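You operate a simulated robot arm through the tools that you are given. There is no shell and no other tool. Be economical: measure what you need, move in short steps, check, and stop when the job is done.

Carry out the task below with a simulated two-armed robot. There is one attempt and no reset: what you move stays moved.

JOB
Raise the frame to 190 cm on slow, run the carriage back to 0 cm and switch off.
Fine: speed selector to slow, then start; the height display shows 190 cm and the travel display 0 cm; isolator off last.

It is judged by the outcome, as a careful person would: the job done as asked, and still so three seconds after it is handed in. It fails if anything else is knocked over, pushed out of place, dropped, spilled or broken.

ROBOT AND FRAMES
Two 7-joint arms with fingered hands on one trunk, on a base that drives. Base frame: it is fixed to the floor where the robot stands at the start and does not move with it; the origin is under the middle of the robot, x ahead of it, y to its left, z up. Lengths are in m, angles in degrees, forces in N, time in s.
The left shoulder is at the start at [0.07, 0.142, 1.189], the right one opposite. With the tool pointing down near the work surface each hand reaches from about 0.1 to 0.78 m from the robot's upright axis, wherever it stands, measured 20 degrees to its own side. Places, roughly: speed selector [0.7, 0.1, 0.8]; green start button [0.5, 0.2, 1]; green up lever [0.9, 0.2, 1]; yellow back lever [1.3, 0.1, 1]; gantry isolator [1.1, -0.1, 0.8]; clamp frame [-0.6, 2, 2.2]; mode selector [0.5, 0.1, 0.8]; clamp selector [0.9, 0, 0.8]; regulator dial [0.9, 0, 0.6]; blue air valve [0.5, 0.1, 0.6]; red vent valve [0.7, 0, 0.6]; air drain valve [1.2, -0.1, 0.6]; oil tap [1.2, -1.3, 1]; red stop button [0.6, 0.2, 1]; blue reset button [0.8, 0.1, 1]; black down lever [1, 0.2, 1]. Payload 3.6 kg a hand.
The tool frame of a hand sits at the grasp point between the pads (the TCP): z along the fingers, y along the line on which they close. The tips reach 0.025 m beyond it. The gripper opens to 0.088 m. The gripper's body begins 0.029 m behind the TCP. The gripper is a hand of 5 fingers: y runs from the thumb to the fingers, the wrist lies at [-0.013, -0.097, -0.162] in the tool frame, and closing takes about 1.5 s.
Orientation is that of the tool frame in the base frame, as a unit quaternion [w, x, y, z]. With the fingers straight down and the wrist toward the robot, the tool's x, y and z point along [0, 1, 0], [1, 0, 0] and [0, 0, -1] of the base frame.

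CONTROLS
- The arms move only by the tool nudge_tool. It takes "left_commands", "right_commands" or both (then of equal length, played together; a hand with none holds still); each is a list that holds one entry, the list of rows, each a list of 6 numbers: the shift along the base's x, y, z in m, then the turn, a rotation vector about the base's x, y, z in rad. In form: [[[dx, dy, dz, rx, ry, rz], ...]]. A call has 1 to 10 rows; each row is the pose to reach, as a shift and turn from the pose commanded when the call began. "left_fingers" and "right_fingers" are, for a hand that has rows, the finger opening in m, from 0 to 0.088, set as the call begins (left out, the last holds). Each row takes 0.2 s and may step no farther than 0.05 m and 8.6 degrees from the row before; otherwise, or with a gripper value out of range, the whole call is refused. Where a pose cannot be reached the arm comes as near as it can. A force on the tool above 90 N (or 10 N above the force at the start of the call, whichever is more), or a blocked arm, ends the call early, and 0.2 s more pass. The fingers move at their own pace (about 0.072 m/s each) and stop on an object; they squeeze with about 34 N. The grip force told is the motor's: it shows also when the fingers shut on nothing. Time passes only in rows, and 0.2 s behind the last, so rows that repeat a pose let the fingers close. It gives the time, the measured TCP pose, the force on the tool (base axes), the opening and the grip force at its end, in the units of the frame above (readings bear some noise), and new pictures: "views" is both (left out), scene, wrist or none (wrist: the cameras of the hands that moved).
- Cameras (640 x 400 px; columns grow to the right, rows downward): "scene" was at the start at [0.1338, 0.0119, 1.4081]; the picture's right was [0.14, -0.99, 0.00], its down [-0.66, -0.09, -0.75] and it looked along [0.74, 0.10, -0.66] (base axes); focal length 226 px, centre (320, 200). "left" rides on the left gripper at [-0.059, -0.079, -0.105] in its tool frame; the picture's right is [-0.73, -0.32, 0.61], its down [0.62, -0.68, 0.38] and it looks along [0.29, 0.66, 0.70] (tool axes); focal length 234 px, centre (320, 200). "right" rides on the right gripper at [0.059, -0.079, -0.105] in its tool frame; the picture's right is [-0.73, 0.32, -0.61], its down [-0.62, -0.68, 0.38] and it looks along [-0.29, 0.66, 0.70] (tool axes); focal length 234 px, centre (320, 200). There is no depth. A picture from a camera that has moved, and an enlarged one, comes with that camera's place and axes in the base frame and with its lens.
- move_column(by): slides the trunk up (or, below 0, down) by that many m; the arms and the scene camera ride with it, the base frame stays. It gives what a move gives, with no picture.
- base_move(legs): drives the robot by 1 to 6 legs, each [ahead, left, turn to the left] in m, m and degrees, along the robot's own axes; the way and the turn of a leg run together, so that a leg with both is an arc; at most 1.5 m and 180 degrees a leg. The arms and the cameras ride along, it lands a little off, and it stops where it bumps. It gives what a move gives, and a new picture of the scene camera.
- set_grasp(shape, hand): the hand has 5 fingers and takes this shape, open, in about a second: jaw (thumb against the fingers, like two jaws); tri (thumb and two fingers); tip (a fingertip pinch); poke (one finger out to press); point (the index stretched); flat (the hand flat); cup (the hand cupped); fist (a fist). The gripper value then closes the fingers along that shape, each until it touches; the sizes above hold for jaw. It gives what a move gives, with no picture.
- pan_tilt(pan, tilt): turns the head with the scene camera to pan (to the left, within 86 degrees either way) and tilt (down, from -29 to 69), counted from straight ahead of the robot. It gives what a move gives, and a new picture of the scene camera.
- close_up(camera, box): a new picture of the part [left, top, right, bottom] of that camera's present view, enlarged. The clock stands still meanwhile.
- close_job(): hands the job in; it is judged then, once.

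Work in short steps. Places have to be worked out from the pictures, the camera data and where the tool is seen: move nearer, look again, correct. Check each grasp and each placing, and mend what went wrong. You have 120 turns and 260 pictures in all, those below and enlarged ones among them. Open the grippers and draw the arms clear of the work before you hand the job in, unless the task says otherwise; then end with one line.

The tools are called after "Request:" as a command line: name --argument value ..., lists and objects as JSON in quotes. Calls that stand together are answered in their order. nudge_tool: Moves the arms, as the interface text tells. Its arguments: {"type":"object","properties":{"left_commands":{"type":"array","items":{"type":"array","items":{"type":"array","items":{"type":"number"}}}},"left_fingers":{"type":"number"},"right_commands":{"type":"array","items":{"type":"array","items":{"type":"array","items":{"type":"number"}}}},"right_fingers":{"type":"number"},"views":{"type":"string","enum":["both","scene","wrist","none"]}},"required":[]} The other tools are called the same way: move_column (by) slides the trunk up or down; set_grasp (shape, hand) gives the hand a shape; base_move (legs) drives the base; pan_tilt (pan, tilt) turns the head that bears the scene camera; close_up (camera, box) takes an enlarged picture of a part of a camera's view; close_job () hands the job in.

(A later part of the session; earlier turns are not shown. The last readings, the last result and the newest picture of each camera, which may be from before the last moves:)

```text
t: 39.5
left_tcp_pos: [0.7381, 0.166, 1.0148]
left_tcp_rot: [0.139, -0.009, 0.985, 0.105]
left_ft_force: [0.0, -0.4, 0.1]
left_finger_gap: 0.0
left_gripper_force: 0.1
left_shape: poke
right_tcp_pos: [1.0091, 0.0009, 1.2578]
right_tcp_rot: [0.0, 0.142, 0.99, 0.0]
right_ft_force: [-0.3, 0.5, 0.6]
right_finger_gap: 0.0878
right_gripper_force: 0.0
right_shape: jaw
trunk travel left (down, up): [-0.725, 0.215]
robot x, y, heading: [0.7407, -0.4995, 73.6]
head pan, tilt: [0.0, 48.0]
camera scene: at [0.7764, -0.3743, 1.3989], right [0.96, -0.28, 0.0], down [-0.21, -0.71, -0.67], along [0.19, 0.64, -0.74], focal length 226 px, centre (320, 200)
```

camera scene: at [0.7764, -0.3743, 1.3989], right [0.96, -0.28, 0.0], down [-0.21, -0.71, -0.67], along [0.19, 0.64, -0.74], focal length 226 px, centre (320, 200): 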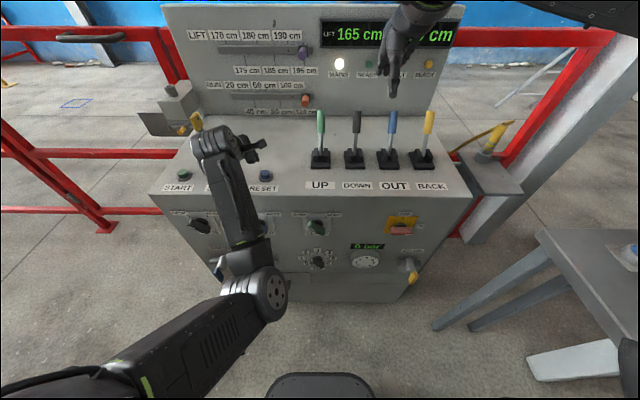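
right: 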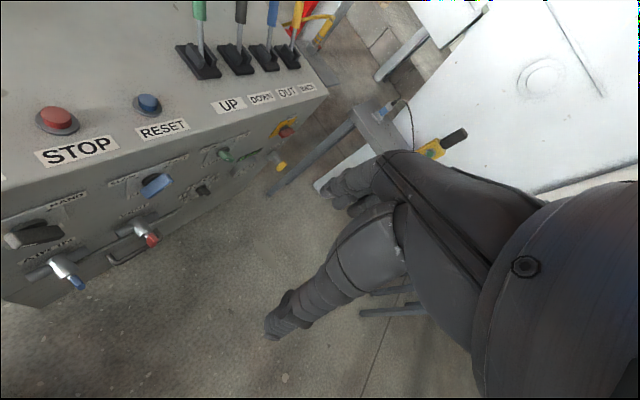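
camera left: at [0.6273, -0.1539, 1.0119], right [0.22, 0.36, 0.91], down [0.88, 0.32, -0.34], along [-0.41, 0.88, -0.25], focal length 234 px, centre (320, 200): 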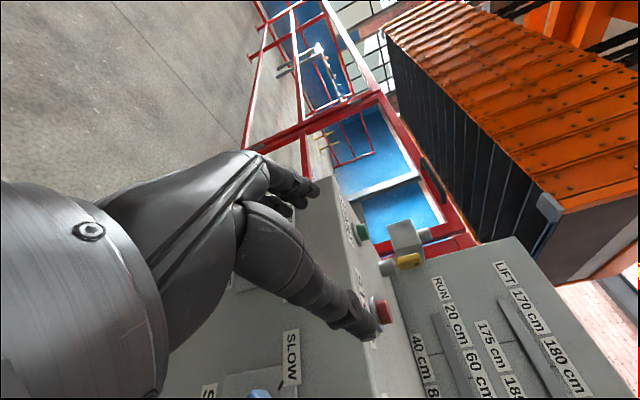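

The hand dropped lower than intended and is just over the RESET/STOP area; I raise the trunk for clearance and look.

Request:
move_column --by 0.12

Request:
nudge_tool --left_commands '[[[0, 0, 0, 0, 0, 0]]]' --views "both"

```text
t: 41.0
left_tcp_pos: [0.7347, 0.1685, 1.1327]
left_tcp_rot: [0.136, -0.011, 0.985, 0.107]
left_ft_force: [-0.1, -0.6, 0.0]
left_finger_gap: 0.0
left_gripper_force: 0.2
left_shape: poke
right_tcp_pos: [1.01, 0.0021, 1.3778]
right_tcp_rot: [0.0, 0.142, 0.99, -0.001]
right_ft_force: [0.2, -0.2, 0.5]
right_finger_gap: 0.0877
right_gripper_force: 0.1
right_shape: jaw
trunk travel left (down, up): [-0.845, 0.095]
robot x, y, heading: [0.7443, -0.4965, 73.6]
head pan, tilt: [0.0, 48.0]
```

```text
t: 41.4
left_tcp_pos: [0.7349, 0.1677, 1.1327]
left_tcp_rot: [0.136, -0.01, 0.985, 0.107]
left_ft_force: [-0.3, -0.4, -0.4]
left_finger_gap: 0.0
left_gripper_force: 0.0
left_shape: poke
right_tcp_pos: [1.0101, 0.0007, 1.377]
right_tcp_rot: [0.0, 0.141, 0.99, 0.002]
right_ft_force: [-1.4, -0.6, 0.0]
right_finger_gap: 0.0878
right_gripper_force: 0.0
right_shape: jaw
trunk travel left (down, up): [-0.845, 0.095]
robot x, y, heading: [0.74, -0.4985, 73.7]
head pan, tilt: [0.0, 48.0]
camera scene: at [0.7767, -0.3733, 1.5188], right [0.96, -0.28, 0.0], down [-0.21, -0.71, -0.67], along [0.19, 0.64, -0.74], focal length 226 px, centre (320, 200)
camera left: at [0.7678, 0.0684, 1.2333], right [0.88, -0.19, -0.44], down [-0.47, -0.58, -0.67], along [-0.13, 0.79, -0.6], focal length 234 px, centre (320, 200)
```

scene: 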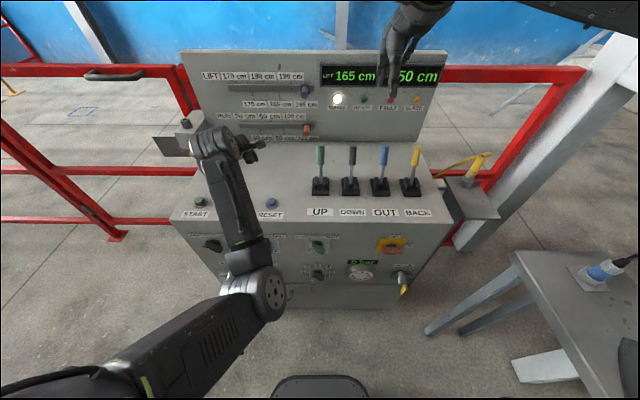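
left: 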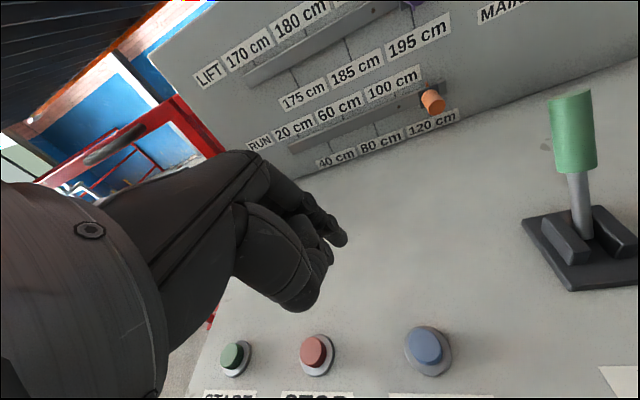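

The hand is clear. I straighten it to point down and move above START (≈0.533, 0.215), staying high.

Request:
nudge_tool --left_commands '[[[-0.034, 0.008, 0.01, -0.029, 0.05, -0.05], [-0.067, 0.016, 0.01, -0.058, 0.1, -0.1], [-0.101, 0.024, 0.01, -0.087, 0.15, -0.15], [-0.135, 0.032, 0.01, -0.116, 0.2, -0.2], [-0.168, 0.04, 0.01, -0.145, 0.25, -0.25], [-0.202, 0.047, 0.01, -0.175, 0.302, -0.298]]]' --views "both"

```text
t: 42.8
left_tcp_pos: [0.5357, 0.2142, 1.1414]
left_tcp_rot: [0.002, 0.143, 0.99, -0.003]
left_ft_force: [0.0, 0.9, -1.0]
left_finger_gap: 0.0
left_gripper_force: 0.1
left_shape: poke
left hand out of reach, approached as far as the arm can: row 1, 2, 3, 4
right_tcp_pos: [1.0095, 0.0034, 1.3772]
right_tcp_rot: [0.0, 0.141, 0.99, -0.001]
right_ft_force: [0.0, -0.1, 0.3]
right_finger_gap: 0.0876
right_gripper_force: 0.1
right_shape: jaw
trunk travel left (down, up): [-0.845, 0.095]
robot x, y, heading: [0.7415, -0.4959, 73.8]
head pan, tilt: [0.0, 48.0]
camera scene: at [0.7749, -0.3721, 1.5187], right [0.96, -0.28, 0.0], down [-0.21, -0.71, -0.67], along [0.19, 0.64, -0.74], focal length 226 px, centre (320, 200)
camera left: at [0.5696, 0.1242, 1.249], right [0.61, -0.52, -0.6], down [-0.79, -0.48, -0.38], along [-0.09, 0.71, -0.7], focal length 234 px, centre (320, 200)
```

scene: 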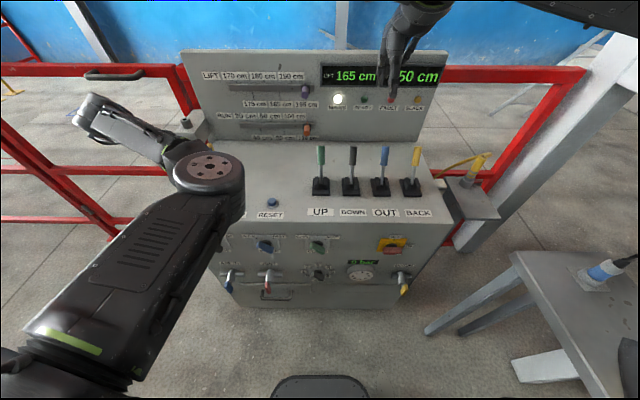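
left: 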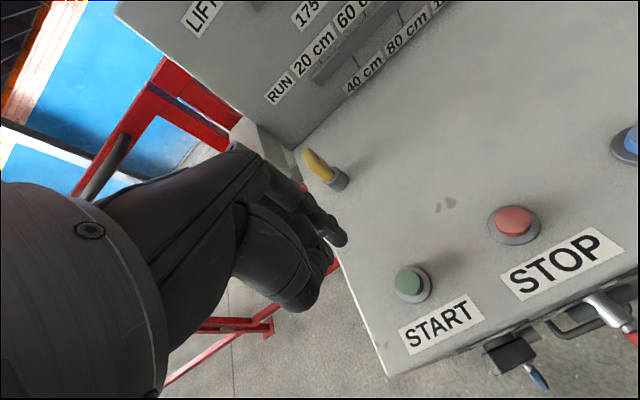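

START confirmed at (0.534, 0.217). I descend most of the way and check fingertip alignment.

Request:
nudge_tool --left_commands '[[[0, 0, -0.04, 0, 0, 0], [0, 0, -0.08, 0, 0, 0], [0, 0, -0.115, 0, 0, 0]]]' --views "wrist"

Request:
close_up --camera "left" --box '[240, 160, 500, 380]'

```text
t: 43.6
left_tcp_pos: [0.538, 0.2112, 1.0272]
left_tcp_rot: [0.002, 0.14, 0.99, -0.004]
left_ft_force: [0.9, 0.3, 0.0]
left_finger_gap: 0.0003
left_gripper_force: 0.1
left_shape: poke
right_tcp_pos: [1.0089, 0.0013, 1.3778]
right_tcp_rot: [0.0, 0.142, 0.99, -0.001]
right_ft_force: [-0.2, -0.2, -0.8]
right_finger_gap: 0.0878
right_gripper_force: 0.1
right_shape: jaw
trunk travel left (down, up): [-0.845, 0.095]
robot x, y, heading: [0.74, -0.4963, 74.1]
head pan, tilt: [0.0, 48.0]
camera left: at [0.5736, 0.121, 1.1342], right [0.61, -0.52, -0.6], down [-0.79, -0.48, -0.38], along [-0.09, 0.71, -0.7], focal length 234 px, centre (320, 200)
```

left: 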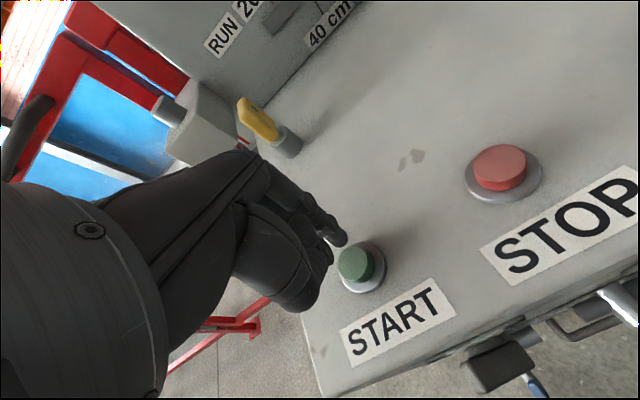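

```text
1.82 times, centred on (370, 270) of left
camera zoom: at [0.5736, 0.121, 1.1342], right [0.61, -0.52, -0.6], down [-0.79, -0.48, -0.38], along [-0.09, 0.71, -0.7], focal length 426 px, centre (229, 73)
```

zoom: 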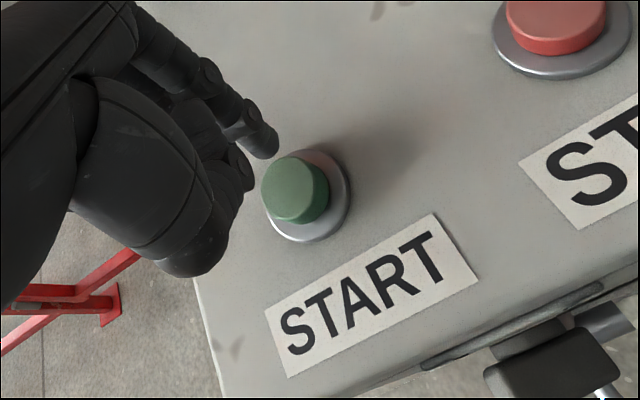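

The fingertip sits about 1.5 cm off the button centre; I shift (-0.013, +0.010) and press straight down.

Request:
nudge_tool --left_commands '[[[-0.013, 0.01, 0, 0, 0, 0], [-0.013, 0.01, -0.025, 0, 0, 0], [-0.013, 0.01, -0.04, 0, 0, 0], [-0.013, 0.01, -0.048, 0, 0, 0], [-0.013, 0.01, -0.056, 0, 0, 0]]]' --views "both"

```text
t: 44.8
left_tcp_pos: [0.5246, 0.2206, 0.987]
left_tcp_rot: [-0.002, 0.137, 0.991, 0.011]
left_ft_force: [-5.3, 19.6, 70.0]
left_finger_gap: 0.0
left_gripper_force: 0.1
left_shape: poke
right_tcp_pos: [1.0135, -0.009, 1.3811]
right_tcp_rot: [-0.001, 0.142, 0.99, 0.004]
right_ft_force: [0.9, 0.3, -0.8]
right_finger_gap: 0.0875
right_gripper_force: 0.0
right_shape: jaw
trunk travel left (down, up): [-0.845, 0.095]
robot x, y, heading: [0.7405, -0.4961, 73.6]
head pan, tilt: [0.0, 48.0]
camera scene: at [0.7801, -0.3854, 1.5209], right [0.96, -0.28, 0.0], down [-0.21, -0.71, -0.67], along [0.19, 0.65, -0.74], focal length 226 px, centre (320, 200)
camera left: at [0.5593, 0.1261, 1.0923], right [0.61, -0.5, -0.62], down [-0.79, -0.48, -0.39], along [-0.1, 0.73, -0.68], focal length 234 px, centre (320, 200)
```

scene: 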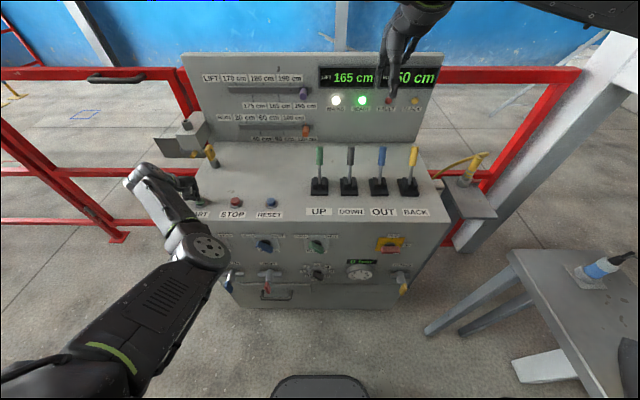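
left: 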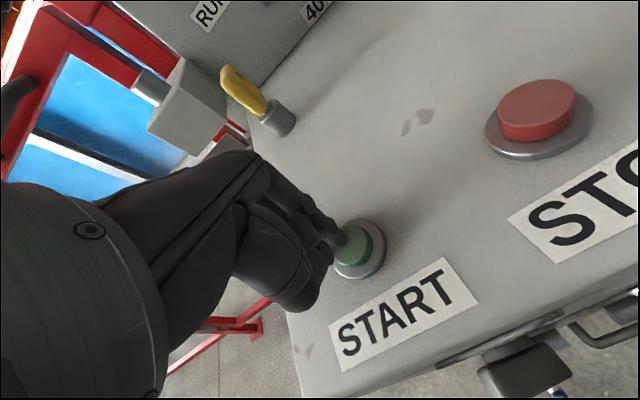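

READY is lit. I lift the hand off, then move right and slightly nearer so the left hand serves UP and the right hand BACK.

Request:
nudge_tool --left_commands '[[[0, 0, 0.05, 0, 0, 0], [0, 0, 0.1, 0, 0, 0], [0.0, -0.02, 0.15, 0, 0, 0], [0.0, -0.05, 0.2, 0, 0, 0], [0, -0.08, 0.25, 0, 0, 0]]]' --views "none"

Request:
set_grasp --hand "left" --shape "jaw"

Request:
base_move --legs '[[0, -0.17, 0], [0.08, 0, 0]]'

```text
refused: row 3 steps farther than a row can; nothing moved
```

```text
t: 45.7
left_tcp_pos: [0.5277, 0.2148, 0.9829]
left_tcp_rot: [0.0, 0.139, 0.99, 0.005]
left_ft_force: [2.0, 2.3, 59.3]
left_finger_gap: 0.0727
left_gripper_force: 0.0
left_shape: jaw
right_tcp_pos: [1.0149, -0.0108, 1.3812]
right_tcp_rot: [-0.003, 0.142, 0.99, 0.004]
right_ft_force: [1.1, -0.4, 0.5]
right_finger_gap: 0.0878
right_gripper_force: 0.0
right_shape: jaw
trunk travel left (down, up): [-0.845, 0.095]
robot x, y, heading: [0.7411, -0.4977, 73.7]
head pan, tilt: [0.0, 48.0]
```

```text
t: 47.8
left_tcp_pos: [0.7056, 0.2513, 0.9746]
left_tcp_rot: [0.003, 0.141, 0.99, -0.001]
left_ft_force: [-1.3, -5.6, 16.9]
left_finger_gap: 0.085
left_gripper_force: 0.0
left_shape: jaw
right_tcp_pos: [1.1918, 0.0261, 1.3796]
right_tcp_rot: [-0.001, 0.143, 0.99, 0.003]
right_ft_force: [-0.3, -1.0, 0.0]
right_finger_gap: 0.0876
right_gripper_force: 0.1
right_shape: jaw
trunk travel left (down, up): [-0.845, 0.095]
robot x, y, heading: [0.9189, -0.4676, 73.8]
head pan, tilt: [0.0, 48.0]
camera scene: at [0.9584, -0.3481, 1.5191], right [0.96, -0.28, 0.0], down [-0.21, -0.71, -0.67], along [0.19, 0.64, -0.74], focal length 226 px, centre (320, 200)
```

scene: 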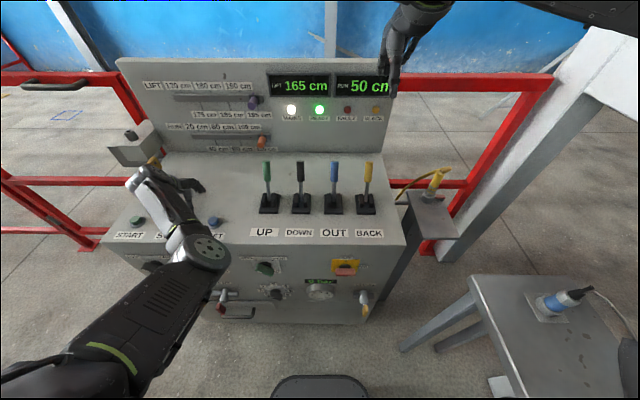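

The lift was refused, so the hand slid across the top; luckily READY is still lit and nothing looks disturbed. I lift it straight up now and check.

Request:
nudge_tool --left_commands '[[[0, 0, 0.045, 0, 0, 0], [0, 0, 0.09, 0, 0, 0], [0, 0, 0.135, 0, 0, 0], [0, 0, 0.18, 0, 0, 0], [0, 0, 0.22, 0, 0, 0]]]' --views "both"

Request:
close_up --camera "scene" --box '[100, 40, 420, 240]'

```text
t: 49.0
left_tcp_pos: [0.7092, 0.2522, 1.1934]
left_tcp_rot: [0.003, 0.141, 0.99, -0.003]
left_ft_force: [-0.4, 0.1, 0.4]
left_finger_gap: 0.0879
left_gripper_force: 0.0
left_shape: jaw
right_tcp_pos: [1.1927, 0.0293, 1.3782]
right_tcp_rot: [0.0, 0.143, 0.99, 0.0]
right_ft_force: [0.8, 0.7, -0.1]
right_finger_gap: 0.0878
right_gripper_force: 0.0
right_shape: jaw
trunk travel left (down, up): [-0.845, 0.095]
robot x, y, heading: [0.9219, -0.4702, 73.5]
head pan, tilt: [0.0, 48.0]
camera scene: at [0.9597, -0.3453, 1.5189], right [0.96, -0.28, 0.0], down [-0.21, -0.71, -0.67], along [0.19, 0.64, -0.74], focal length 226 px, centre (320, 200)
camera left: at [0.7433, 0.1616, 1.3009], right [0.61, -0.52, -0.6], down [-0.79, -0.48, -0.38], along [-0.09, 0.71, -0.7], focal length 234 px, centre (320, 200)
```

scene: 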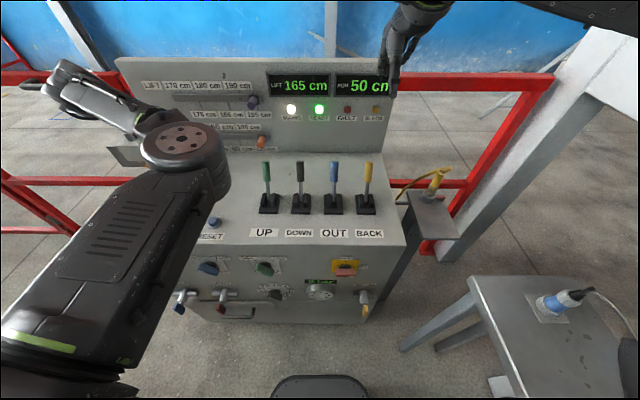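
left: 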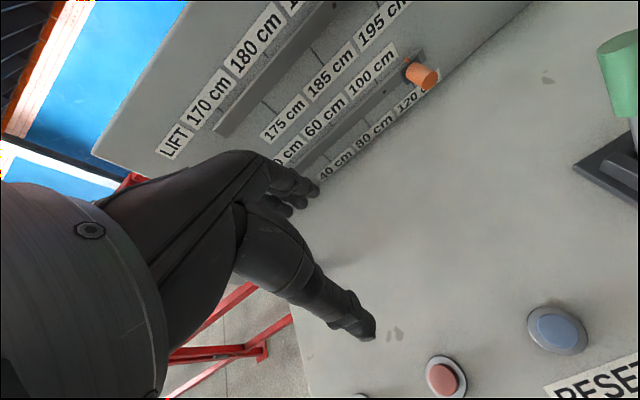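

```text
2.00 times, centred on (260, 140) of scene
camera zoom: at [0.9597, -0.3453, 1.5189], right [0.96, -0.28, 0.0], down [-0.21, -0.71, -0.67], along [0.19, 0.64, -0.74], focal length 451 px, centre (440, 320)
```

zoom: 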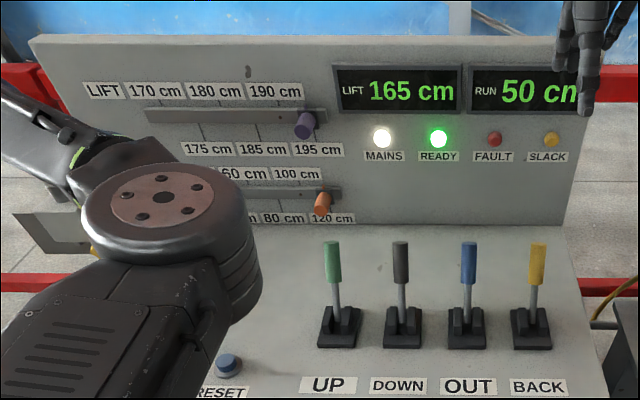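

Undisturbed. UP knob is at about (0.949, 0.21, 1.065). I move above it.

Request:
nudge_tool --left_commands '[[[0.04, -0.007, 0, 0, 0, 0], [0.08, -0.014, 0, 0, 0, 0], [0.12, -0.021, 0, 0, 0, 0], [0.16, -0.028, 0, 0, 0, 0], [0.2, -0.035, 0, 0, 0, 0], [0.24, -0.042, 0, 0, 0, 0]]]' --views "both"

```text
t: 50.4
left_tcp_pos: [0.9534, 0.2586, 1.1792]
left_tcp_rot: [0.003, 0.141, 0.99, -0.002]
left_ft_force: [0.4, 0.1, 0.3]
left_finger_gap: 0.088
left_gripper_force: 0.0
left_shape: jaw
left hand out of reach, approached as far as the arm can: row 3, 4, 5, 6
right_tcp_pos: [1.1941, 0.0305, 1.3778]
right_tcp_rot: [-0.001, 0.142, 0.99, 0.0]
right_ft_force: [-1.0, 0.3, 0.3]
right_finger_gap: 0.088
right_gripper_force: 0.1
right_shape: jaw
trunk travel left (down, up): [-0.845, 0.095]
robot x, y, heading: [0.9262, -0.4698, 73.8]
head pan, tilt: [0.0, 48.0]
camera scene: at [0.9594, -0.3443, 1.5189], right [0.96, -0.28, 0.0], down [-0.21, -0.71, -0.67], along [0.19, 0.64, -0.74], focal length 226 px, centre (320, 200)
camera left: at [0.9877, 0.1673, 1.2866], right [0.61, -0.52, -0.6], down [-0.79, -0.48, -0.38], along [-0.09, 0.71, -0.7], focal length 234 px, centre (320, 200)
```

scene: 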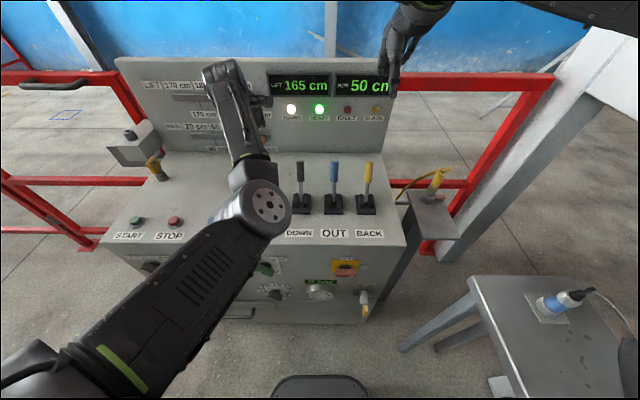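
left: 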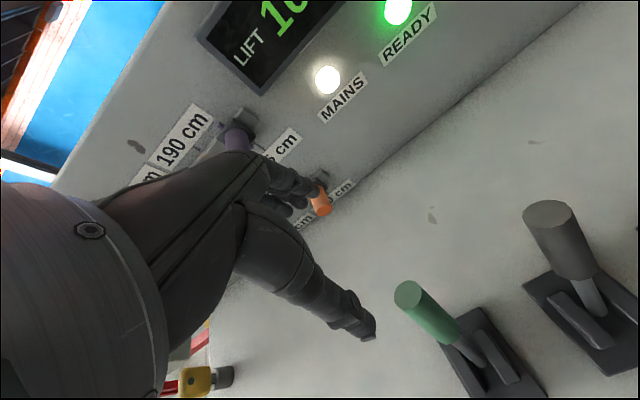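

The arm is near a limit at that height, 3.5 cm too far in. I lower slightly (still above the knob) and correct toward the knob top (0.955, 0.222).

Request:
nudge_tool --left_commands '[[[0.0, -0.01, -0.01, 0, 0, 0], [0.0, -0.02, -0.02, 0, 0, 0], [0.0, -0.035, -0.03, 0, 0, 0], [0.0, -0.035, -0.03, 0, 0, 0]]]' --views "wrist"

```text
t: 51.4
left_tcp_pos: [0.9572, 0.2447, 1.1376]
left_tcp_rot: [0.003, 0.143, 0.99, -0.003]
left_ft_force: [1.0, 0.8, -0.6]
left_finger_gap: 0.0877
left_gripper_force: 0.1
left_shape: jaw
left hand out of reach, approached as far as the arm can: row 1, 2, 3, 4
right_tcp_pos: [1.1937, 0.0318, 1.3769]
right_tcp_rot: [-0.001, 0.143, 0.99, 0.0]
right_ft_force: [0.4, 0.5, -0.1]
right_finger_gap: 0.0874
right_gripper_force: 0.1
right_shape: jaw
trunk travel left (down, up): [-0.845, 0.095]
robot x, y, heading: [0.921, -0.4686, 73.4]
head pan, tilt: [0.0, 48.0]
camera left: at [0.9922, 0.153, 1.2453], right [0.61, -0.52, -0.6], down [-0.79, -0.48, -0.38], along [-0.09, 0.71, -0.7], focal length 234 px, centre (320, 200)
```

left: 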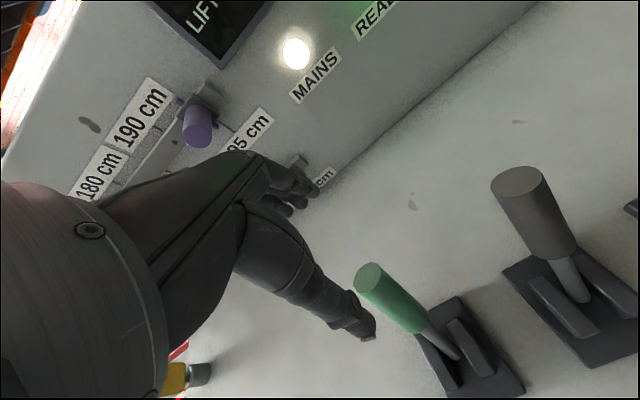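

I back the base 2.5 cm to centre the hand over the knob.

Request:
base_move --legs '[[-0.03, 0, 0]]'

Request:
nudge_tool --left_commands '[[[0.0, 0, 0, 0, 0, 0]]]' --views "wrist"

```text
t: 52.2
left_tcp_pos: [0.951, 0.2218, 1.1344]
left_tcp_rot: [0.002, 0.141, 0.99, -0.006]
left_ft_force: [0.2, 0.2, 0.1]
left_finger_gap: 0.0878
left_gripper_force: 0.0
left_shape: jaw
right_tcp_pos: [1.1888, 0.01, 1.3734]
right_tcp_rot: [0.0, 0.143, 0.99, -0.004]
right_ft_force: [0.7, -0.1, 0.5]
right_finger_gap: 0.0877
right_gripper_force: 0.1
right_shape: jaw
trunk travel left (down, up): [-0.845, 0.095]
robot x, y, heading: [0.9142, -0.4926, 73.9]
head pan, tilt: [0.0, 48.0]
camera scene: at [0.9538, -0.3632, 1.5178], right [0.96, -0.28, 0.0], down [-0.21, -0.72, -0.66], along [0.19, 0.64, -0.75], focal length 226 px, centre (320, 200)
```

scene: 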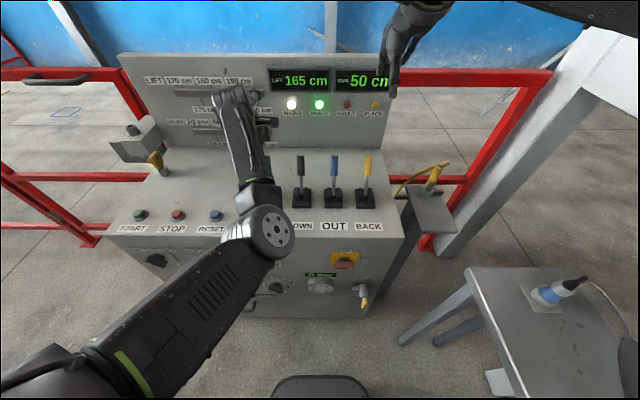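

```text
t: 52.6
left_tcp_pos: [0.9501, 0.214, 1.1396]
left_tcp_rot: [0.002, 0.141, 0.99, -0.002]
left_ft_force: [0.4, -0.1, 0.8]
left_finger_gap: 0.0879
left_gripper_force: 0.1
left_shape: jaw
right_tcp_pos: [1.1844, 0.0009, 1.3791]
right_tcp_rot: [-0.002, 0.142, 0.99, 0.0]
right_ft_force: [0.1, -0.2, 0.5]
right_finger_gap: 0.0876
right_gripper_force: 0.1
right_shape: jaw
trunk travel left (down, up): [-0.845, 0.095]
robot x, y, heading: [0.9147, -0.4954, 73.6]
head pan, tilt: [0.0, 48.0]
camera left: at [0.983, 0.1226, 1.2467], right [0.61, -0.51, -0.6], down [-0.79, -0.48, -0.39], along [-0.09, 0.71, -0.7], focal length 234 px, centre (320, 200)
```

left: 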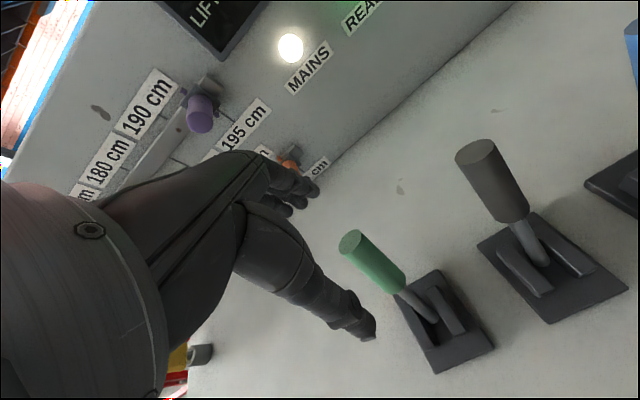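

The TCP lines up with the knob centre (0.950, 0.213). I descend 7 cm and close.

Request:
nudge_tool --left_commands '[[[0.0, 0.003, -0.025, 0, 0, 0], [0.0, 0.003, -0.05, 0, 0, 0], [0, 0.002, -0.07, 0, 0, 0]]]' --views "wrist"

```text
t: 53.4
left_tcp_pos: [0.9504, 0.2177, 1.0677]
left_tcp_rot: [0.003, 0.142, 0.99, -0.003]
left_ft_force: [-0.4, 0.2, 0.6]
left_finger_gap: 0.0879
left_gripper_force: 0.1
left_shape: jaw
right_tcp_pos: [1.1844, 0.0032, 1.3763]
right_tcp_rot: [-0.001, 0.143, 0.99, -0.002]
right_ft_force: [0.9, 1.1, 0.2]
right_finger_gap: 0.0879
right_gripper_force: 0.1
right_shape: jaw
trunk travel left (down, up): [-0.845, 0.095]
robot x, y, heading: [0.9139, -0.4948, 73.4]
head pan, tilt: [0.0, 48.0]
camera left: at [0.9842, 0.1269, 1.1746], right [0.61, -0.52, -0.6], down [-0.79, -0.48, -0.38], along [-0.09, 0.71, -0.7], focal length 234 px, centre (320, 200)
```

left: 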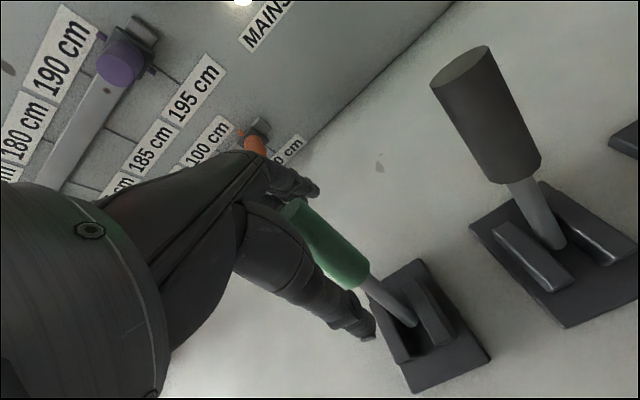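

The knob is between thumb and fingers. I close the hand on it and watch the display.

Request:
nudge_tool --left_commands '[[[0, 0, 0, 0, 0, 0], [0, 0, 0, 0, 0, 0], [0, 0, 0, 0, 0, 0], [0, 0, 0, 0, 0, 0], [0, 0, 0, 0, 0, 0], [0, 0, 0, 0, 0, 0]]]' --left_fingers 0.015 --views "both"

```text
t: 54.8
left_tcp_pos: [0.9488, 0.2153, 1.0695]
left_tcp_rot: [0.002, 0.141, 0.99, -0.002]
left_ft_force: [-3.4, -6.5, -0.7]
left_finger_gap: 0.0215
left_gripper_force: 34.4
left_shape: jaw
right_tcp_pos: [1.1839, 0.0013, 1.3779]
right_tcp_rot: [0.001, 0.143, 0.99, 0.0]
right_ft_force: [1.1, -0.3, -0.3]
right_finger_gap: 0.0876
right_gripper_force: 0.3
right_shape: jaw
trunk travel left (down, up): [-0.845, 0.095]
robot x, y, heading: [0.914, -0.4967, 73.8]
head pan, tilt: [0.0, 48.0]
camera scene: at [0.9505, -0.3736, 1.5189], right [0.96, -0.28, 0.0], down [-0.21, -0.71, -0.67], along [0.19, 0.64, -0.74], focal length 226 px, centre (320, 200)
camera left: at [0.9832, 0.1245, 1.176], right [0.61, -0.52, -0.6], down [-0.79, -0.48, -0.38], along [-0.09, 0.71, -0.7], focal length 234 px, centre (320, 200)
```

scene: 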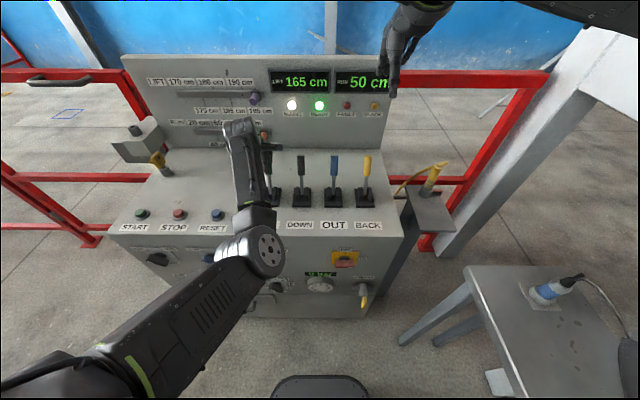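
left: 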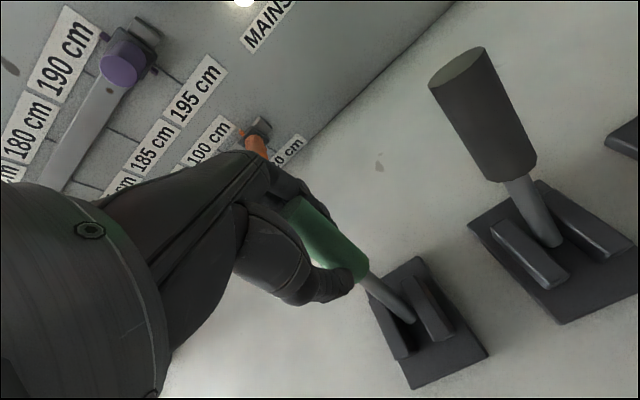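

Grip is firm (21 mm). I pull the lever 3 cm toward the operator side and watch force and the LIFT display.

Request:
nudge_tool --left_commands '[[[-0.0042, -0.0144, 0.004, 0, 0, 0], [-0.0084, -0.0288, 0.007, 0, 0, 0], [-0.0084, -0.0288, 0.007, 0, 0, 0]]]' --views "scene"

```text
t: 55.6
left_tcp_pos: [0.9404, 0.1898, 1.075]
left_tcp_rot: [0.002, 0.141, 0.99, -0.001]
left_ft_force: [-2.8, 9.9, 4.7]
left_finger_gap: 0.0175
left_gripper_force: 33.3
left_shape: jaw
right_tcp_pos: [1.1853, 0.0051, 1.3772]
right_tcp_rot: [0.0, 0.143, 0.99, -0.001]
right_ft_force: [-0.6, 0.3, 0.1]
right_finger_gap: 0.0878
right_gripper_force: 0.0
right_shape: jaw
trunk travel left (down, up): [-0.845, 0.095]
robot x, y, heading: [0.9165, -0.4944, 73.5]
head pan, tilt: [0.0, 48.0]
camera scene: at [0.9505, -0.3696, 1.5187], right [0.96, -0.28, 0.0], down [-0.21, -0.71, -0.67], along [0.19, 0.64, -0.74], focal length 226 px, centre (320, 200)
```

scene: 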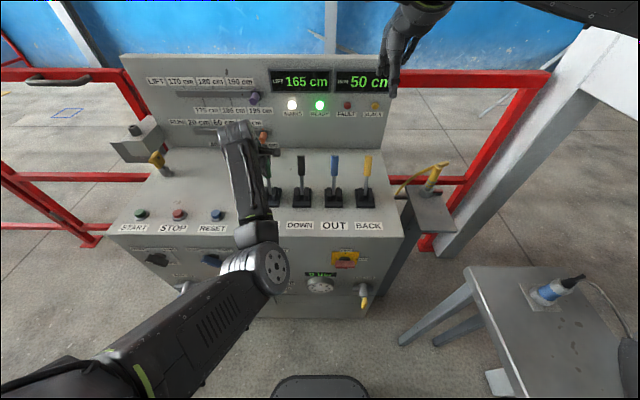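

Spring-like resistance of ~10 N, display still 165. I pull 3 cm further.

Request:
nudge_tool --left_commands '[[[-0.0042, -0.0144, 0.002, 0, 0, 0], [-0.0084, -0.0288, 0.002, 0, 0, 0], [-0.0084, -0.0288, 0.002, 0, 0, 0]]]' --views "scene"

```text
t: 56.4
left_tcp_pos: [0.9188, 0.1812, 1.0734]
left_tcp_rot: [-0.007, 0.129, 0.992, 0.007]
left_ft_force: [-0.3, 0.3, -0.4]
left_finger_gap: 0.0123
left_gripper_force: 34.2
left_shape: jaw
left hand out of reach, approached as far as the arm can: row 1, 2, 3
right_tcp_pos: [1.1863, 0.0028, 1.3772]
right_tcp_rot: [-0.001, 0.143, 0.99, -0.001]
right_ft_force: [0.6, -0.2, 0.6]
right_finger_gap: 0.0879
right_gripper_force: 0.0
right_shape: jaw
trunk travel left (down, up): [-0.845, 0.095]
robot x, y, heading: [0.9168, -0.495, 73.7]
head pan, tilt: [0.0, 48.0]
camera scene: at [0.9523, -0.3722, 1.5188], right [0.96, -0.28, 0.0], down [-0.21, -0.71, -0.67], along [0.19, 0.64, -0.74], focal length 226 px, centre (320, 200)
```

scene: 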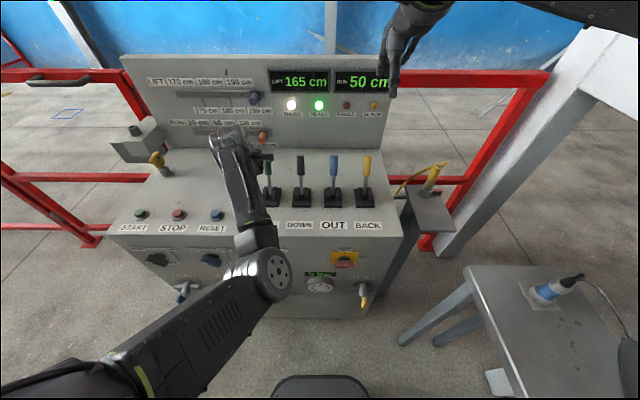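

The fingers slipped off as the arm hit its inner limit. I look at where lever and hand are.

Request:
nudge_tool --left_commands '[[[0, 0, 0.02, 0, 0, 0], [0, 0, 0.06, 0, 0, 0]]]' --left_fingers 0.088 --views "wrist"

Request:
close_up --camera "scene" --box '[200, 60, 420, 240]'

```text
t: 57.0
left_tcp_pos: [0.9384, 0.202, 1.1058]
left_tcp_rot: [-0.001, 0.138, 0.99, 0.0]
left_ft_force: [1.1, 0.6, -0.2]
left_finger_gap: 0.0879
left_gripper_force: 0.0
left_shape: jaw
left hand out of reach, approached as far as the arm can: row 1, 2
right_tcp_pos: [1.1858, 0.0034, 1.3772]
right_tcp_rot: [-0.001, 0.142, 0.99, 0.0]
right_ft_force: [0.8, 0.4, 0.7]
right_finger_gap: 0.0876
right_gripper_force: 0.2
right_shape: jaw
trunk travel left (down, up): [-0.845, 0.095]
robot x, y, heading: [0.9141, -0.5003, 73.4]
head pan, tilt: [0.0, 48.0]
camera left: at [0.9726, 0.1112, 1.2122], right [0.61, -0.51, -0.61], down [-0.79, -0.49, -0.38], along [-0.1, 0.71, -0.7], focal length 234 px, centre (320, 200)
```

left: 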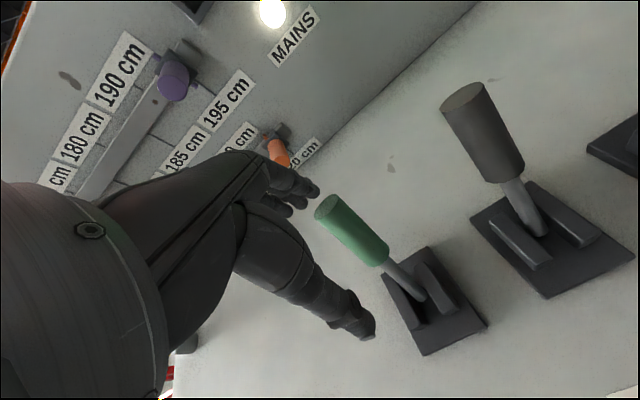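

```text
2.22 times, centred on (310, 150) of scene
camera zoom: at [0.9514, -0.3712, 1.5187], right [0.96, -0.28, 0.0], down [-0.21, -0.71, -0.67], along [0.19, 0.64, -0.74], focal length 501 px, centre (342, 311)
```

zoom: 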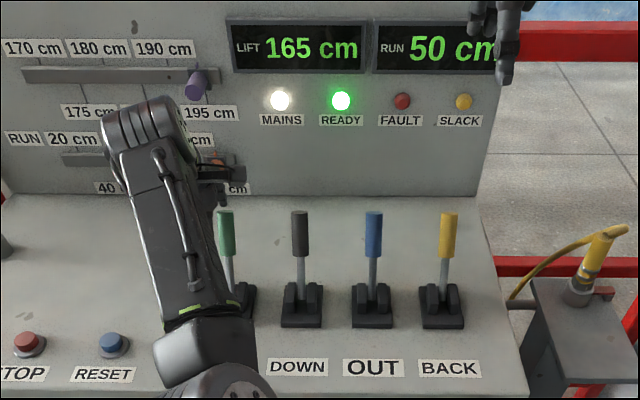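

The lever is unchanged. I raise the trunk to clear the knob, then back the base 10 cm for a better arm posture.

Request:
move_column --by 0.07

Request:
base_move --legs '[[-0.1, 0, 0]]'

```text
t: 58.1
left_tcp_pos: [0.9362, 0.2023, 1.1768]
left_tcp_rot: [0.0, 0.137, 0.991, 0.0]
left_ft_force: [0.0, -0.9, -0.6]
left_finger_gap: 0.0874
left_gripper_force: 0.0
left_shape: jaw
right_tcp_pos: [1.1861, 0.0026, 1.4487]
right_tcp_rot: [0.0, 0.143, 0.99, -0.001]
right_ft_force: [-0.5, -0.4, 0.6]
right_finger_gap: 0.0879
right_gripper_force: 0.1
right_shape: jaw
trunk travel left (down, up): [-0.915, 0.025]
robot x, y, heading: [0.9156, -0.4989, 73.6]
head pan, tilt: [0.0, 48.0]
```

```text
t: 59.2
left_tcp_pos: [0.9099, 0.1108, 1.1725]
left_tcp_rot: [-0.001, 0.138, 0.99, -0.002]
left_ft_force: [0.5, -0.4, 0.1]
left_finger_gap: 0.0877
left_gripper_force: 0.0
left_shape: jaw
right_tcp_pos: [1.1594, -0.0858, 1.4441]
right_tcp_rot: [0.0, 0.143, 0.99, -0.003]
right_ft_force: [0.9, 0.6, -0.3]
right_finger_gap: 0.0875
right_gripper_force: 0.0
right_shape: jaw
trunk travel left (down, up): [-0.915, 0.025]
robot x, y, heading: [0.8858, -0.5936, 73.8]
head pan, tilt: [0.0, 48.0]
camera scene: at [0.925, -0.4607, 1.5881], right [0.96, -0.28, 0.0], down [-0.21, -0.72, -0.67], along [0.19, 0.64, -0.75], focal length 226 px, centre (320, 200)
```

scene: 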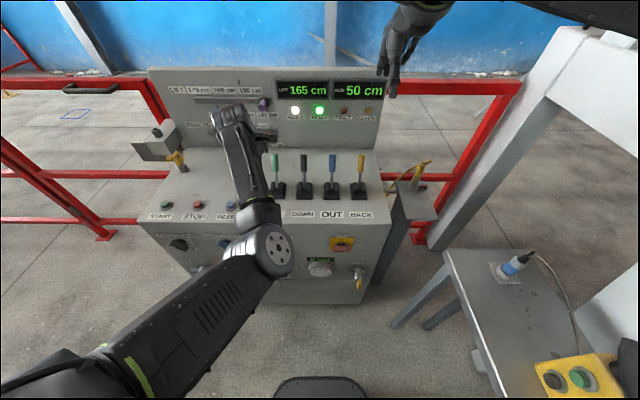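

Now I move forward over the knob again.

Request:
nudge_tool --left_commands '[[[0.014, 0.036, 0, 0, 0, 0], [0.028, 0.072, 0, 0, 0, 0], [0.042, 0.105, -0.02, 0, 0, 0], [0.042, 0.105, -0.03, 0, 0, 0]]]' --views "wrist"

```text
t: 60.2
left_tcp_pos: [0.9387, 0.187, 1.1488]
left_tcp_rot: [-0.001, 0.138, 0.99, 0.001]
left_ft_force: [0.1, 0.2, -0.1]
left_finger_gap: 0.0879
left_gripper_force: 0.2
left_shape: jaw
left hand out of reach, approached as far as the arm can: row 3, 4
right_tcp_pos: [1.1582, -0.094, 1.4489]
right_tcp_rot: [-0.002, 0.142, 0.99, 0.0]
right_ft_force: [-0.1, 0.9, -1.0]
right_finger_gap: 0.0875
right_gripper_force: 0.0
right_shape: jaw
trunk travel left (down, up): [-0.915, 0.025]
robot x, y, heading: [0.8855, -0.5923, 73.8]
head pan, tilt: [0.0, 48.0]
camera left: at [0.9736, 0.096, 1.2549], right [0.61, -0.51, -0.61], down [-0.79, -0.49, -0.38], along [-0.1, 0.71, -0.7], focal length 234 px, centre (320, 200)
```

left: 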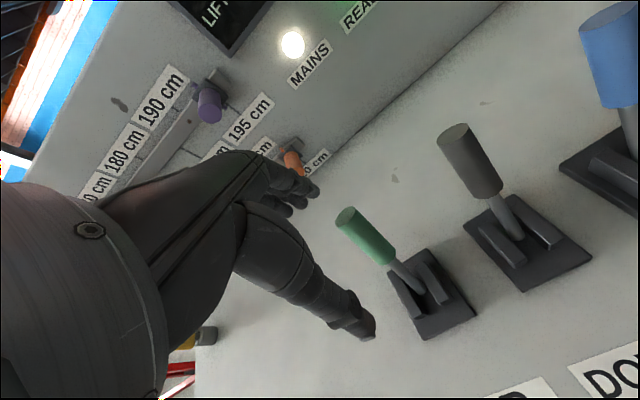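

That's the outer limit; a base position in between suits. I move 5 cm forward.

Request:
base_move --legs '[[0.045, 0, 0]]'

Request:
nudge_tool --left_commands '[[[0, 0, 0, 0, 0, 0]]]' --views "wrist"

```text
t: 61.1
left_tcp_pos: [0.949, 0.2229, 1.1541]
left_tcp_rot: [0.001, 0.138, 0.99, 0.003]
left_ft_force: [-0.4, -0.2, -0.4]
left_finger_gap: 0.0881
left_gripper_force: 0.1
left_shape: jaw
right_tcp_pos: [1.1674, -0.0577, 1.4519]
right_tcp_rot: [0.0, 0.143, 0.99, 0.003]
right_ft_force: [0.1, -1.3, -0.4]
right_finger_gap: 0.0876
right_gripper_force: 0.0
right_shape: jaw
trunk travel left (down, up): [-0.915, 0.025]
robot x, y, heading: [0.8984, -0.5451, 73.6]
head pan, tilt: [0.0, 48.0]
camera scene: at [0.9324, -0.4352, 1.5899], right [0.96, -0.28, 0.0], down [-0.21, -0.71, -0.67], along [0.19, 0.65, -0.74], focal length 226 px, centre (320, 200)
```

scene: 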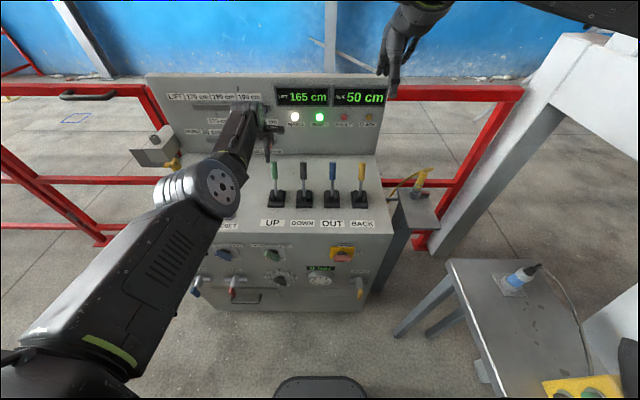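

```text
t: 61.5
left_tcp_pos: [0.9521, 0.2341, 1.1439]
left_tcp_rot: [-0.001, 0.138, 0.99, -0.003]
left_ft_force: [-0.2, -0.2, -0.3]
left_finger_gap: 0.0881
left_gripper_force: 0.1
left_shape: jaw
right_tcp_pos: [1.1706, -0.0455, 1.4454]
right_tcp_rot: [-0.001, 0.142, 0.99, -0.002]
right_ft_force: [0.2, 0.5, 0.2]
right_finger_gap: 0.0878
right_gripper_force: 0.0
right_shape: jaw
trunk travel left (down, up): [-0.915, 0.025]
robot x, y, heading: [0.8995, -0.5488, 74.0]
head pan, tilt: [0.0, 48.0]
camera left: at [0.9874, 0.1439, 1.2515], right [0.61, -0.51, -0.61], down [-0.79, -0.49, -0.38], along [-0.1, 0.71, -0.7], focal length 234 px, centre (320, 200)
```

left: 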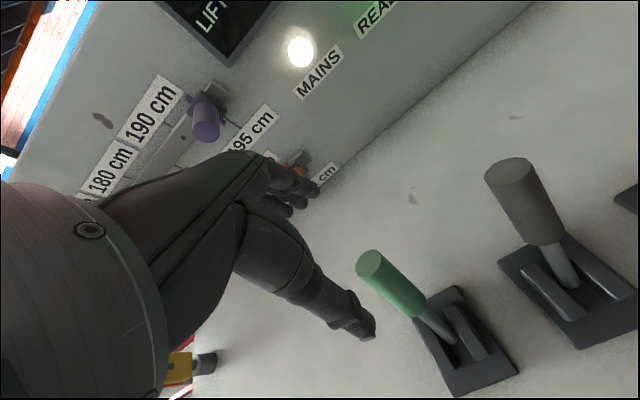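

I centre over the knob, descend, and grip again a little lower.

Request:
nudge_tool --left_commands '[[[0, -0.018, -0.015, 0, 0, 0], [0, -0.018, -0.045, 0, 0, 0], [0, -0.018, -0.084, 0, 0, 0]]]' --views "none"

Request:
nudge_tool --left_commands '[[[0, 0, 0, 0, 0, 0], [0, 0, 0, 0, 0, 0], [0, 0, 0, 0, 0, 0], [0, 0, 0, 0, 0, 0], [0, 0, 0, 0, 0, 0], [0, 0, 0, 0, 0, 0]]]' --left_fingers 0.0 --views "wrist"

```text
t: 62.3
left_tcp_pos: [0.9513, 0.2119, 1.0635]
left_tcp_rot: [0.0, 0.138, 0.99, -0.001]
left_ft_force: [0.3, -0.2, -0.6]
left_finger_gap: 0.0879
left_gripper_force: 0.1
left_shape: jaw
right_tcp_pos: [1.1687, -0.0493, 1.4471]
right_tcp_rot: [0.0, 0.143, 0.99, 0.0]
right_ft_force: [0.2, 0.4, 0.3]
right_finger_gap: 0.0878
right_gripper_force: 0.0
right_shape: jaw
trunk travel left (down, up): [-0.915, 0.025]
robot x, y, heading: [0.897, -0.5465, 73.6]
head pan, tilt: [0.0, 48.0]
```

```text
t: 63.7
left_tcp_pos: [0.9531, 0.2109, 1.0649]
left_tcp_rot: [-0.001, 0.137, 0.991, -0.001]
left_ft_force: [0.6, -4.7, 1.6]
left_finger_gap: 0.0225
left_gripper_force: 34.2
left_shape: jaw
right_tcp_pos: [1.1691, -0.0506, 1.447]
right_tcp_rot: [-0.001, 0.143, 0.99, -0.001]
right_ft_force: [1.3, -0.3, -0.2]
right_finger_gap: 0.0878
right_gripper_force: 0.1
right_shape: jaw
trunk travel left (down, up): [-0.915, 0.025]
robot x, y, heading: [0.8981, -0.5494, 73.4]
head pan, tilt: [0.0, 48.0]
camera left: at [0.9876, 0.1197, 1.171], right [0.61, -0.51, -0.61], down [-0.79, -0.49, -0.38], along [-0.1, 0.71, -0.7], focal length 234 px, centre (320, 200)
```

left: 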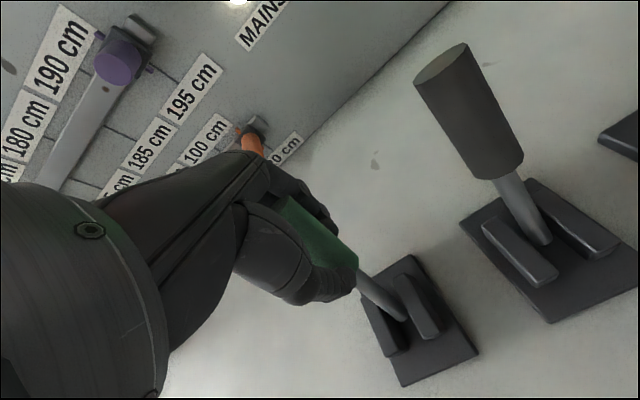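

Firm grip again. I pull 5.5 cm along the lever's arc.

Request:
nudge_tool --left_commands '[[[-0.0042, -0.0144, 0.003, 0.07, -0.02, 0], [-0.0084, -0.0288, 0.006, 0.15, -0.042, 0], [-0.0126, -0.043, 0.006, 0.25, -0.07, 0], [-0.0153, -0.053, 0.005, 0.33, -0.095, 0]]]' --views "both"

```text
t: 64.7
left_tcp_pos: [0.9363, 0.1603, 1.0704]
left_tcp_rot: [0.024, 0.135, 0.976, 0.17]
left_ft_force: [5.1, 6.4, 11.2]
left_finger_gap: 0.0193
left_gripper_force: 33.6
left_shape: jaw
right_tcp_pos: [1.172, -0.051, 1.4474]
right_tcp_rot: [-0.001, 0.143, 0.99, 0.001]
right_ft_force: [1.2, 0.0, 0.7]
right_finger_gap: 0.0877
right_gripper_force: 0.2
right_shape: jaw
trunk travel left (down, up): [-0.915, 0.025]
robot x, y, heading: [0.8988, -0.5483, 73.6]
head pan, tilt: [0.0, 48.0]
camera scene: at [0.9374, -0.4248, 1.5889], right [0.96, -0.28, 0.0], down [-0.21, -0.71, -0.67], along [0.19, 0.64, -0.74], focal length 226 px, centre (320, 200)
camera left: at [0.9635, 0.0394, 1.1433], right [0.67, -0.29, -0.68], down [-0.74, -0.32, -0.59], along [-0.05, 0.9, -0.43], focal length 234 px, centre (320, 200)
```

scene: 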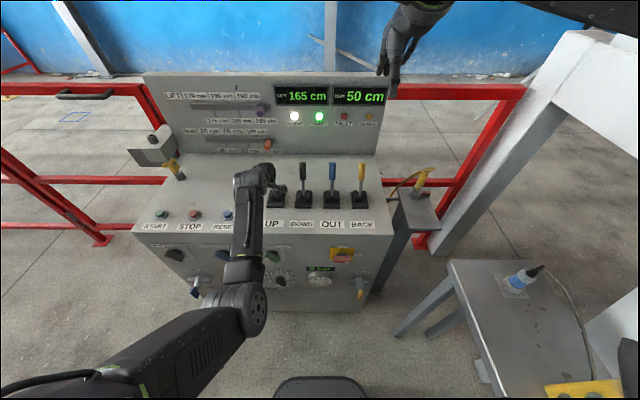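
left: 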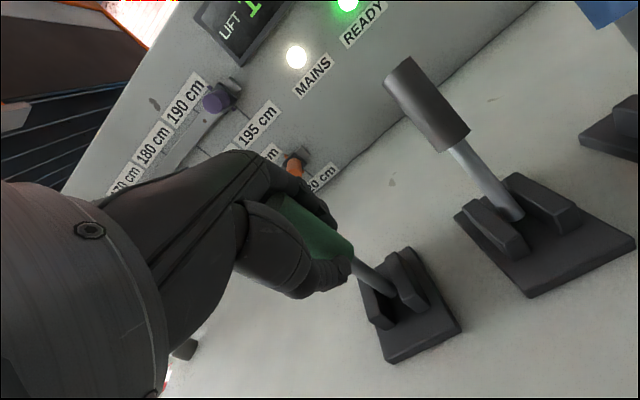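

The lever followed. I check the display.

Request:
close_up --camera "scene" --box '[240, 60, 410, 220]'

```text
2.50 times, centred on (325, 140) of scene
camera zoom: at [0.9374, -0.4248, 1.5889], right [0.96, -0.28, 0.0], down [-0.21, -0.71, -0.67], along [0.19, 0.64, -0.74], focal length 564 px, centre (308, 350)
```

zoom: 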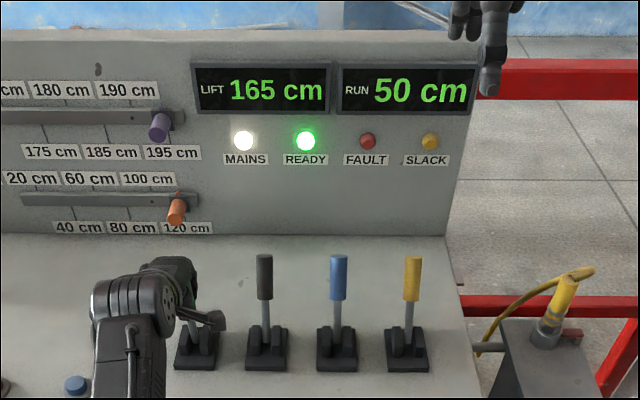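

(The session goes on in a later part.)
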